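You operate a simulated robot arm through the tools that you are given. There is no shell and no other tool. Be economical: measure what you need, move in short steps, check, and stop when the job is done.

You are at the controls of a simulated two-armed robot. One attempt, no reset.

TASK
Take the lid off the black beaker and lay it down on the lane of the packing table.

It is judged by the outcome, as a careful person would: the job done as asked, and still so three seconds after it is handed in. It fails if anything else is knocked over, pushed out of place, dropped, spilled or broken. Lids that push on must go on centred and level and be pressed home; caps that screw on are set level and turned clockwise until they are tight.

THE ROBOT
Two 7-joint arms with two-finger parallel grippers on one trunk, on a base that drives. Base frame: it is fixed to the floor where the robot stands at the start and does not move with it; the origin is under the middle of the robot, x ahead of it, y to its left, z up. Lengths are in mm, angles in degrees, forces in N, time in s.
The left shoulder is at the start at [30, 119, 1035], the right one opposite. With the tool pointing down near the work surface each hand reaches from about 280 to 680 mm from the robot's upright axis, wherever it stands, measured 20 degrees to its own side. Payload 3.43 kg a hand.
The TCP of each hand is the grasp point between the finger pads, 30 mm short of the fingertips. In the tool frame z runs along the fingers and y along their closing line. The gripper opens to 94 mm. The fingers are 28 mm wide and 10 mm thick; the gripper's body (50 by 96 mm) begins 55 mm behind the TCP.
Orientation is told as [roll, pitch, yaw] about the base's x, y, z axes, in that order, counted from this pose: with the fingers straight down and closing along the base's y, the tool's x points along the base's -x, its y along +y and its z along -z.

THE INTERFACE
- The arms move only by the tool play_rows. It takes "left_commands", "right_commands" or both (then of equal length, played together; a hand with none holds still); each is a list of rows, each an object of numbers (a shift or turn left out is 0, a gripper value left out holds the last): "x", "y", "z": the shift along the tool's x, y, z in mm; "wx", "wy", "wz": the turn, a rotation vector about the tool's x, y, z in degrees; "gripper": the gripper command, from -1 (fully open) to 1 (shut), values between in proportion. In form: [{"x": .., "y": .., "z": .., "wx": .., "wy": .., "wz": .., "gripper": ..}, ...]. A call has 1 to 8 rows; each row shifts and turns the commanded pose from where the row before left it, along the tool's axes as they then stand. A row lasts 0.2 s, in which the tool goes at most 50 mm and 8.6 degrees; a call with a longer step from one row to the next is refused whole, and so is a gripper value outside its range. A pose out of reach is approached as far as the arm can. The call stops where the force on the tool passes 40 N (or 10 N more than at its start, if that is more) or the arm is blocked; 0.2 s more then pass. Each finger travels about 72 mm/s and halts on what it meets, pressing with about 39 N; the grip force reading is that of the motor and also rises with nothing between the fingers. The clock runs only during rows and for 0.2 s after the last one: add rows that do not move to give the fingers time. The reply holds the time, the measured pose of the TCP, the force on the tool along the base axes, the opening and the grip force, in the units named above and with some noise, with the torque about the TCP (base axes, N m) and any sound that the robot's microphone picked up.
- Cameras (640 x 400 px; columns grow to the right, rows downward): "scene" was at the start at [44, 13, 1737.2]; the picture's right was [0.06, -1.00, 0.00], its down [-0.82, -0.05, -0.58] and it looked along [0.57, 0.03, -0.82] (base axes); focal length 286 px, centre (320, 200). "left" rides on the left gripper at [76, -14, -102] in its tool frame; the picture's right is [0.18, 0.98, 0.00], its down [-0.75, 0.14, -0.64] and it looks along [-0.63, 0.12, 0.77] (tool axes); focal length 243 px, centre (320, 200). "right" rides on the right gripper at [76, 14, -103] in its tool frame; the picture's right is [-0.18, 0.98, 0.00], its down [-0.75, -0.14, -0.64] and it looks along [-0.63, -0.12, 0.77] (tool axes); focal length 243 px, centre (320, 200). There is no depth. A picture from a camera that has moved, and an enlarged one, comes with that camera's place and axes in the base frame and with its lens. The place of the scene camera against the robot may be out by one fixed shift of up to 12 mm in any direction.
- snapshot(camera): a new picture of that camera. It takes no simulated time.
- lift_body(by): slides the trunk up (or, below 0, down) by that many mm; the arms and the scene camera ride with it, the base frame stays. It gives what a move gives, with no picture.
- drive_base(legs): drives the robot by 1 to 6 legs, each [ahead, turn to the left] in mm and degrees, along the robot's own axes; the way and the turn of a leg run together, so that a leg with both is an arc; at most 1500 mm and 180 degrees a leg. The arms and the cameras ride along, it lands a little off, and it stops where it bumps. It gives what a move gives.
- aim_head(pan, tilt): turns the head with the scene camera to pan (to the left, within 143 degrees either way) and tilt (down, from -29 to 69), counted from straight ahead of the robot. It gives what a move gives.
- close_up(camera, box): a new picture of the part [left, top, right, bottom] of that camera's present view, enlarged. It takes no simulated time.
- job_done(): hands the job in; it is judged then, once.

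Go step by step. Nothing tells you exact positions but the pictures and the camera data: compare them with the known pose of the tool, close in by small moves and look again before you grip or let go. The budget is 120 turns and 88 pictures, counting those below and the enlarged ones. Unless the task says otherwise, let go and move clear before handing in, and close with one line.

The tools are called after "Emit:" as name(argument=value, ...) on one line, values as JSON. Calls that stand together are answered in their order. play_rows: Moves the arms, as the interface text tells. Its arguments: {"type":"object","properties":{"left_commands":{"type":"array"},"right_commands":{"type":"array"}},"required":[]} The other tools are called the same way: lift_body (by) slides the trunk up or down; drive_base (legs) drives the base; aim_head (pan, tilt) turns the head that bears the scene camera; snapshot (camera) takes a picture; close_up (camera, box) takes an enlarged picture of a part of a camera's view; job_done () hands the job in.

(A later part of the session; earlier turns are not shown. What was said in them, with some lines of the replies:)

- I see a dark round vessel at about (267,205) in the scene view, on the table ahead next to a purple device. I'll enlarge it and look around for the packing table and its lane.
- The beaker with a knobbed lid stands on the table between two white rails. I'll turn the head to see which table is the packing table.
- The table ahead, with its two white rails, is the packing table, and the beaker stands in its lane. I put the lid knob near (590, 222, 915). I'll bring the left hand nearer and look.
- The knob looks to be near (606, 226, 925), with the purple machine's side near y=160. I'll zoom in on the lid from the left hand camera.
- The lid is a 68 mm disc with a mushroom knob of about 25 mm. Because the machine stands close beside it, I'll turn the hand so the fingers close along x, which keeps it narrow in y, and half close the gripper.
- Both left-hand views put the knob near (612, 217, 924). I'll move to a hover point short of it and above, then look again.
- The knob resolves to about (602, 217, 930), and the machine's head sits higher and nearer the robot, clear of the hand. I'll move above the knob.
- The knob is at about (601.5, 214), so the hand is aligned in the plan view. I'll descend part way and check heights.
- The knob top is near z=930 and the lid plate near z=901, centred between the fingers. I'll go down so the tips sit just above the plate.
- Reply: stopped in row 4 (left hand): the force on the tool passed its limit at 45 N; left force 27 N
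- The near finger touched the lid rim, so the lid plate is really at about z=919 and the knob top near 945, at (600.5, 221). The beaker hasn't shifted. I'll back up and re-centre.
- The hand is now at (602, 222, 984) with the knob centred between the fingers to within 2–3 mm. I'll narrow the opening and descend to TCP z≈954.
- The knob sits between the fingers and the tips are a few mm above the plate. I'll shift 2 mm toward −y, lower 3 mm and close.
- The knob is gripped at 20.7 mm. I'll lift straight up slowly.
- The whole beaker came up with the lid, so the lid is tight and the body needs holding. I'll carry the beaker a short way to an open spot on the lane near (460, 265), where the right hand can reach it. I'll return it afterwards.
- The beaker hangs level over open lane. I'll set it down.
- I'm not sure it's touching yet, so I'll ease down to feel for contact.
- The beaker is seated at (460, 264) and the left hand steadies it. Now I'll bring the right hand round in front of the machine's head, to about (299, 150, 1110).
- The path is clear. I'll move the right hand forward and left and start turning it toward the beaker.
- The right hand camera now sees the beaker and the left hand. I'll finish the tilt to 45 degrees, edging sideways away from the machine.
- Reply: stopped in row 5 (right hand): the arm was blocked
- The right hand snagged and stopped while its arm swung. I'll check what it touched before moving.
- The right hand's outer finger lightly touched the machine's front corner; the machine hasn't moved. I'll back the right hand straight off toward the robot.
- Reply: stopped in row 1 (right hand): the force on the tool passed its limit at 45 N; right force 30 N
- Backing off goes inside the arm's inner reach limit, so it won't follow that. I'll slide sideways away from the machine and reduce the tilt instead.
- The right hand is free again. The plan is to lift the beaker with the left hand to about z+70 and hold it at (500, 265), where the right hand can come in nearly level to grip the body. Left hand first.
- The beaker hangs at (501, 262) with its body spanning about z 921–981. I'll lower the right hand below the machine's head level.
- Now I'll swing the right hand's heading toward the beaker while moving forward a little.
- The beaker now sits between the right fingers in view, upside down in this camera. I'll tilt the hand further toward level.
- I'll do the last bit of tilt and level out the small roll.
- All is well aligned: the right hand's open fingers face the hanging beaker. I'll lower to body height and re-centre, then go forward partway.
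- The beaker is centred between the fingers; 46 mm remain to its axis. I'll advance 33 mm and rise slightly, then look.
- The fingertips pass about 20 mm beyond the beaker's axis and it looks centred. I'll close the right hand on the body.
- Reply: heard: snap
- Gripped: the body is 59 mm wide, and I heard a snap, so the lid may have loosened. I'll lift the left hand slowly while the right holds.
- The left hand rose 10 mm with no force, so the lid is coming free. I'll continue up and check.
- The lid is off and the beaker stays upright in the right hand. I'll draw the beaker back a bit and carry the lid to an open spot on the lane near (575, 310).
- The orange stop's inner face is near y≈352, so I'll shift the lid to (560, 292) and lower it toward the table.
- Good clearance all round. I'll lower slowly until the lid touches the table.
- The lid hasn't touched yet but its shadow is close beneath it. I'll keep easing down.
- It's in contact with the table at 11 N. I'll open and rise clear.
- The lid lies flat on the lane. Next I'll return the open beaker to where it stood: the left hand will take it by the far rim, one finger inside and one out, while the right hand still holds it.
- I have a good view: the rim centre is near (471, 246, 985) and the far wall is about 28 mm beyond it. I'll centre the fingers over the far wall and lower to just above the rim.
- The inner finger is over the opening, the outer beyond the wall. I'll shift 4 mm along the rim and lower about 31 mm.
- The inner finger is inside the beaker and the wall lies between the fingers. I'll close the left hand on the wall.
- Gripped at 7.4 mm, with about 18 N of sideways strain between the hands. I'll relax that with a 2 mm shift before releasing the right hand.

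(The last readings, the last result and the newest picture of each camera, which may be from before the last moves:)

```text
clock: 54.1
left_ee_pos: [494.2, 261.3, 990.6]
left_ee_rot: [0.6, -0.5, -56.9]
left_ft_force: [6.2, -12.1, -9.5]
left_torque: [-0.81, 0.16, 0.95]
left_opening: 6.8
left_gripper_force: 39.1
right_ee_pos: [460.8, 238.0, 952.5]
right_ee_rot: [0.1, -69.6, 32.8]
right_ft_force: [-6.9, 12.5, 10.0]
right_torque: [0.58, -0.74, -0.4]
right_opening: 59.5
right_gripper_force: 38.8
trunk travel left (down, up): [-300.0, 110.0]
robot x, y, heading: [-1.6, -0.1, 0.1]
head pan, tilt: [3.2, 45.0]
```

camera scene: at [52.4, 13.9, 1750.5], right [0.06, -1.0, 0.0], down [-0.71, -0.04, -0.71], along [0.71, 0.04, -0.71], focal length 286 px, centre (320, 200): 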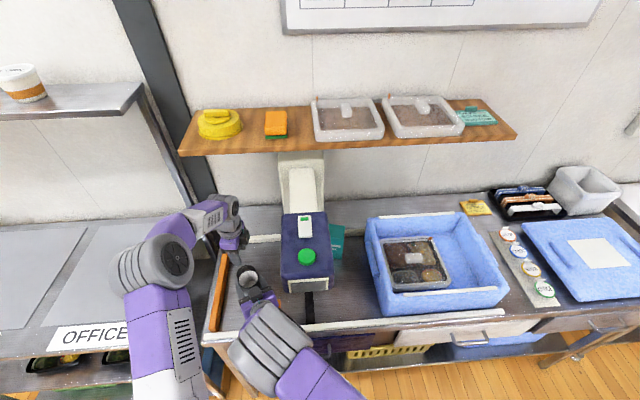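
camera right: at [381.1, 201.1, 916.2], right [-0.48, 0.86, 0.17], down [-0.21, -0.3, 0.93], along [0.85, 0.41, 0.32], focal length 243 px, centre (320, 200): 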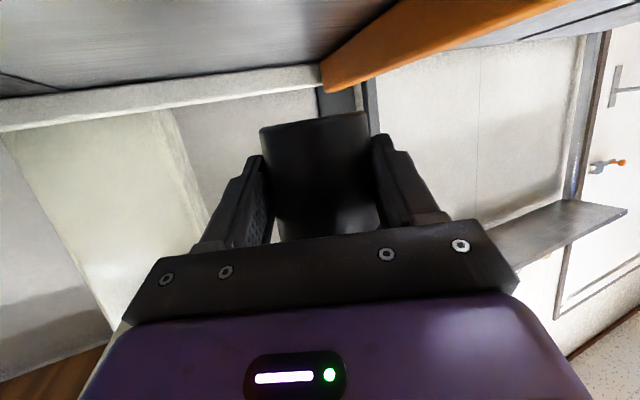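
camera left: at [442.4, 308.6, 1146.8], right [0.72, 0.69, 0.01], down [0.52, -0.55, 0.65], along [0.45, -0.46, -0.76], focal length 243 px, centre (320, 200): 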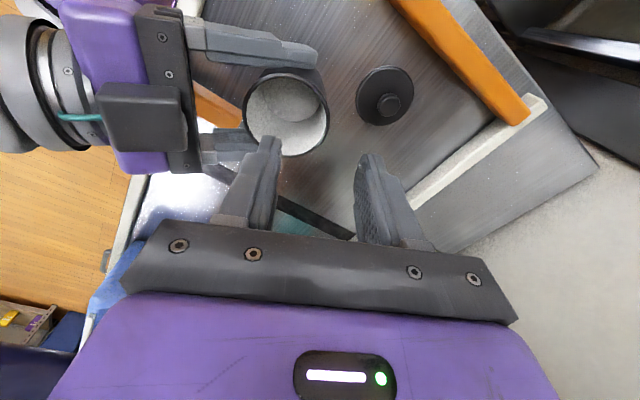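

The strain is modest now. I'll open the right hand.

Emit:
play_rows(right_commands=[{"gripper": -0.35}, {"gripper": -0.6}, {"gripper": -1}, {}, {}])

Emit:
snapshot(camera="left")

Emit:
snapshot(camera="right")

```text
clock: 55.3
left_ee_pos: [493.0, 261.4, 990.3]
left_ee_rot: [0.4, -0.4, -56.8]
left_ft_force: [1.0, 0.0, 0.4]
left_torque: [0.04, -0.02, -0.01]
left_opening: 6.1
left_gripper_force: 39.5
right_ee_pos: [461.0, 236.1, 951.8]
right_ee_rot: [-0.1, -69.3, 32.9]
right_ft_force: [0.7, -0.5, -0.2]
right_torque: [0.01, -0.02, 0.0]
right_opening: 93.8
right_gripper_force: 0.0
trunk travel left (down, up): [-300.0, 110.0]
robot x, y, heading: [1.5, 0.2, 0.3]
head pan, tilt: [3.2, 45.0]
```

```text
15 pictures are left
camera left: at [439.3, 316.9, 1092.2], right [0.72, 0.69, 0.01], down [0.52, -0.55, 0.65], along [0.45, -0.46, -0.76], focal length 243 px, centre (320, 200)
```

left: 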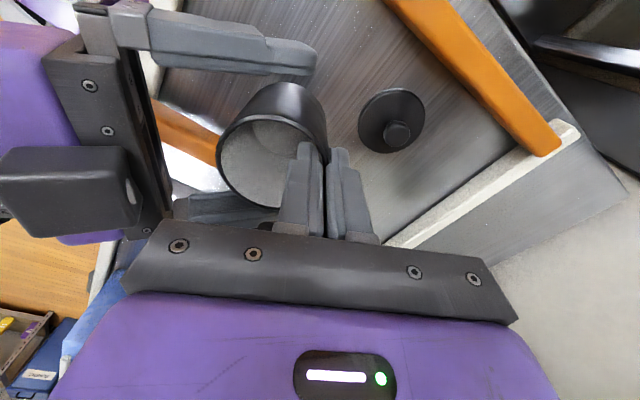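

```text
14 pictures are left
camera right: at [351.2, 182.8, 915.8], right [-0.48, 0.86, 0.17], down [-0.21, -0.3, 0.93], along [0.85, 0.41, 0.32], focal length 243 px, centre (320, 200)
```

right: 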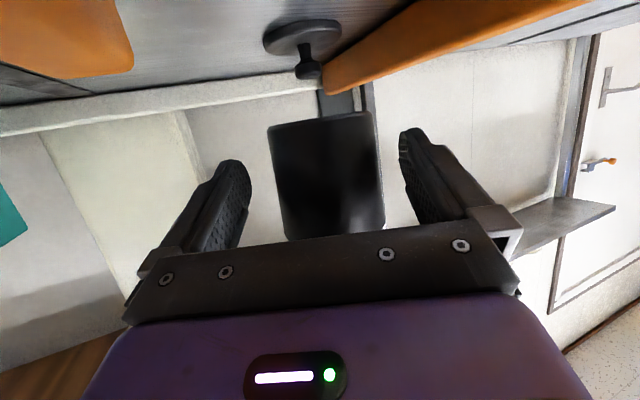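

The left hand now holds the beaker alone. I'll draw it forward out of the right hand's fingers, then over to its original place, aiming for the TCP at about (625, 233).

Emit:
play_rows(left_commands=[{"y": 15}, {"y": 22}, {"y": 23}, {"x": -25, "y": 9}, {"x": -25, "y": 9}, {"x": -25, "y": 9}, {"x": -20, "y": 8}, {}])

Emit:
snapshot(camera="left")

Emit:
close_up(camera="scene", box=[215, 210, 315, 310])

```text
clock: 57.1
left_ee_pos: [622.5, 235.7, 993.2]
left_ee_rot: [0.4, -0.4, -57.0]
left_ft_force: [-0.4, 1.1, -0.2]
left_torque: [0.01, -0.02, 0.04]
left_opening: 5.5
left_gripper_force: 38.9
right_ee_pos: [461.3, 236.7, 951.6]
right_ee_rot: [-0.1, -69.4, 32.9]
right_ft_force: [-0.7, 0.5, -0.3]
right_torque: [0.0, -0.04, 0.06]
right_opening: 94.0
right_gripper_force: 0.0
trunk travel left (down, up): [-300.0, 110.0]
robot x, y, heading: [-1.4, -1.7, 0.2]
head pan, tilt: [3.2, 45.0]
```

```text
13 pictures are left
camera left: at [569.3, 291.2, 1095.0], right [0.72, 0.69, 0.01], down [0.52, -0.55, 0.65], along [0.45, -0.47, -0.76], focal length 243 px, centre (320, 200)
```

left: 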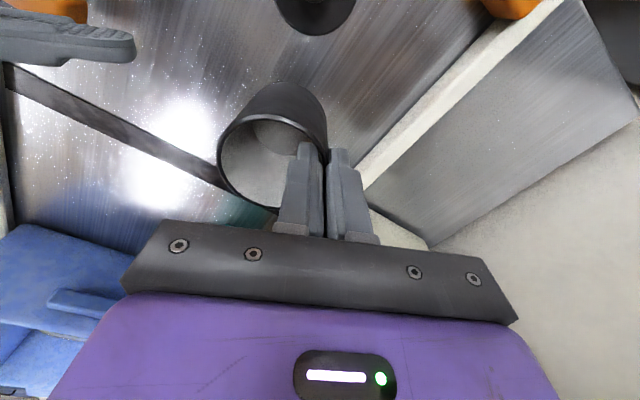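

```text
4.00 times, centred on (265, 260) of scene
camera zoom: at [52.5, 14.3, 1750.5], right [0.06, -1.0, 0.0], down [-0.71, -0.04, -0.71], along [0.71, 0.04, -0.71], focal length 1142 px, centre (540, -40)
```

zoom: 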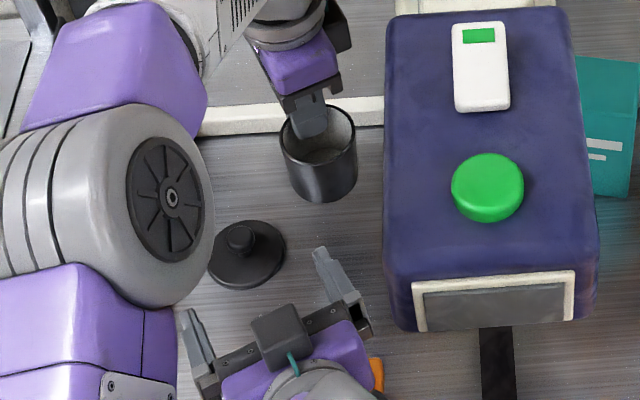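

The beaker is over its old place, within a few mm. I'll trim the position and lower it.

Emit:
play_rows(left_commands=[{"x": -6, "y": 1}, {"z": 20}, {"z": 20}, {"z": 15}, {"z": 8}, {"z": 3}, {}])

```text
clock: 58.7
left_ee_pos: [630.5, 227.3, 924.9]
left_ee_rot: [0.5, -0.4, -56.9]
left_ft_force: [0.3, -0.1, -0.3]
left_torque: [0.0, 0.02, 0.02]
left_opening: 5.6
left_gripper_force: 39.1
right_ee_pos: [462.3, 236.5, 952.1]
right_ee_rot: [0.0, -69.5, 32.9]
right_ft_force: [0.3, 0.4, 0.2]
right_torque: [0.02, 0.0, -0.02]
right_opening: 93.9
right_gripper_force: 0.0
trunk travel left (down, up): [-300.0, 110.0]
robot x, y, heading: [1.5, -0.5, -0.0]
head pan, tilt: [3.2, 45.0]
```

Emit:
play_rows(left_commands=[{"z": 1.5}, {"z": 1.5}, {"z": 1}, {"z": 1}, {}])

Emit:
snapshot(camera="left")

```text
clock: 59.9
left_ee_pos: [629.8, 226.6, 922.9]
left_ee_rot: [0.7, -0.5, -56.8]
left_ft_force: [-0.2, 0.9, 13.6]
left_torque: [-0.43, 0.49, -0.03]
left_opening: 5.9
left_gripper_force: 38.8
right_ee_pos: [460.2, 235.7, 952.7]
right_ee_rot: [-0.1, -69.4, 32.8]
right_ft_force: [-1.6, -0.5, -0.6]
right_torque: [-0.01, 0.0, 0.01]
right_opening: 93.9
right_gripper_force: 0.1
trunk travel left (down, up): [-300.0, 110.0]
robot x, y, heading: [-1.4, 1.8, 0.0]
head pan, tilt: [3.2, 45.0]
```

```text
11 pictures are left
camera left: at [575.1, 283.9, 1025.1], right [0.72, 0.69, 0.01], down [0.52, -0.55, 0.65], along [0.46, -0.46, -0.76], focal length 243 px, centre (320, 200)
```

left: 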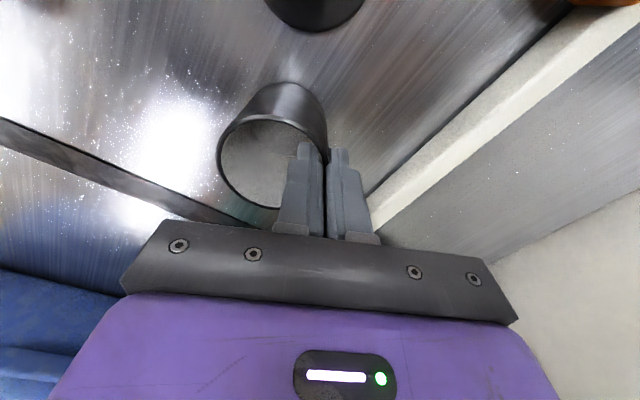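

The beaker is in contact with the table. I'll open slightly and lift the fingers straight out.

Emit:
play_rows(left_commands=[{"z": -0.5}, {"gripper": 0.8}, {"gripper": 0.55}, {}, {"z": -10}, {"z": -20}, {"z": -30}, {"z": -30}])

Emit:
snapshot(camera="left")

Emit:
close_up(camera="scene", box=[215, 210, 315, 310])

```text
clock: 61.7
left_ee_pos: [628.5, 231.3, 1009.9]
left_ee_rot: [0.6, -0.5, -56.9]
left_ft_force: [-0.7, 0.3, 0.0]
left_torque: [0.01, -0.02, -0.01]
left_opening: 21.2
left_gripper_force: 0.0
right_ee_pos: [461.1, 236.0, 951.7]
right_ee_rot: [-0.1, -69.4, 32.8]
right_ft_force: [-0.7, 0.3, 0.5]
right_torque: [-0.01, 0.03, -0.01]
right_opening: 94.0
right_gripper_force: 0.1
trunk travel left (down, up): [-300.0, 110.0]
robot x, y, heading: [-2.2, -0.0, 0.2]
head pan, tilt: [3.2, 45.0]
```

```text
10 pictures are left
camera left: at [574.0, 286.7, 1111.7], right [0.72, 0.69, 0.01], down [0.52, -0.55, 0.65], along [0.45, -0.46, -0.76], focal length 243 px, centre (320, 200)
```

left: 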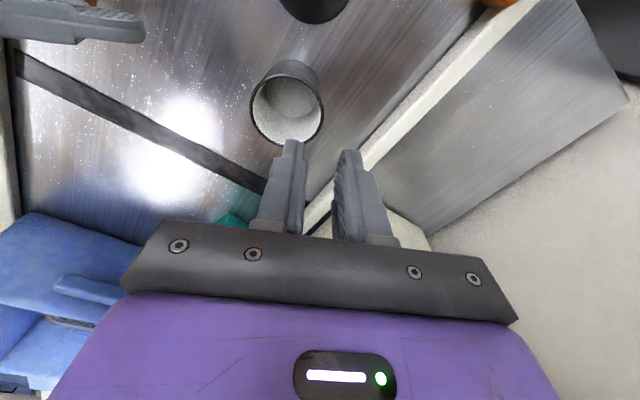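

```text
4.00 times, centred on (265, 260) of scene
camera zoom: at [52.2, 13.9, 1750.5], right [0.06, -1.0, 0.0], down [-0.71, -0.04, -0.71], along [0.71, 0.04, -0.71], focal length 1142 px, centre (540, -40)
```

zoom: 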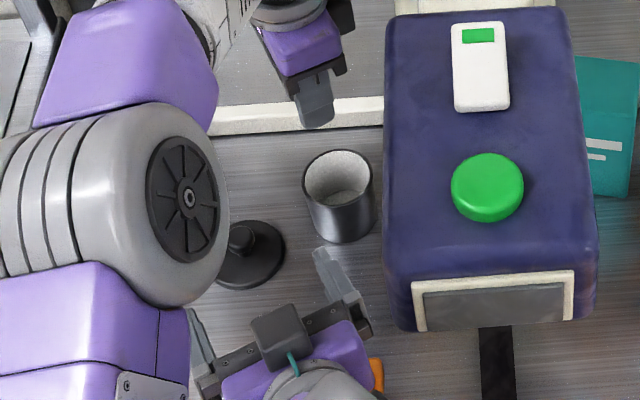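

The beaker stands upright and open at its old place, and the lid lies flat on the lane. I'll raise the left hand clear and take a final look.

Emit:
play_rows(left_commands=[{"z": -30}, {"z": -30}, {}, {}])

Emit:
snapshot(camera="scene")

Emit:
snapshot(camera="left")

```text
clock: 62.7
left_ee_pos: [627.3, 229.9, 1070.9]
left_ee_rot: [0.5, -0.4, -56.9]
left_ft_force: [-0.3, 0.2, 0.1]
left_torque: [0.02, -0.01, -0.04]
left_opening: 21.0
left_gripper_force: 0.1
right_ee_pos: [460.5, 235.6, 951.5]
right_ee_rot: [-0.1, -69.4, 32.9]
right_ft_force: [0.3, 0.4, 0.4]
right_torque: [-0.01, 0.0, 0.04]
right_opening: 94.1
right_gripper_force: 0.1
trunk travel left (down, up): [-300.0, 110.0]
robot x, y, heading: [-1.8, -2.4, 0.1]
head pan, tilt: [3.2, 45.0]
```

```text
8 pictures are left
camera scene: at [52.6, 14.0, 1750.5], right [0.06, -1.0, 0.0], down [-0.71, -0.04, -0.71], along [0.71, 0.04, -0.71], focal length 286 px, centre (320, 200)
```

scene: 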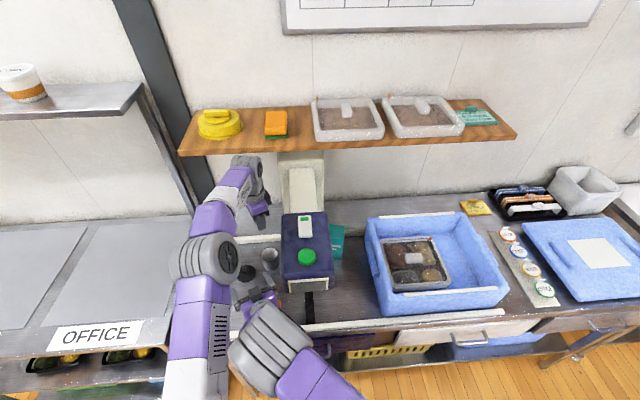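

```text
7 pictures are left
camera left: at [573.0, 286.1, 1172.7], right [0.72, 0.69, 0.01], down [0.52, -0.55, 0.65], along [0.45, -0.46, -0.76], focal length 243 px, centre (320, 200)
```

left: 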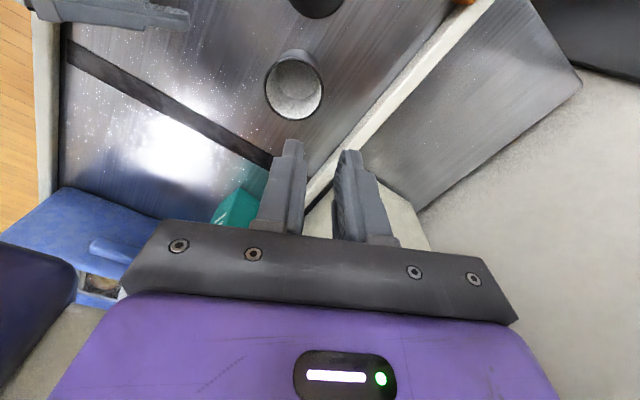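

Everything else is in place, both hands are empty and clear, the lid lies flat on the lane and the beaker stands open. I'm handing in.

Emit:
job_done()

```text
The job is handed in.
```

The lid is off the black beaker and lying flat on the packing table's lane, and the open beaker is standing upright within about 10 mm of where it started. To get the lid off I had to lift the beaker and hold its body with the right hand. On the way in, the right hand pressed against the purple machine's front corner, but the machine did not visibly move.
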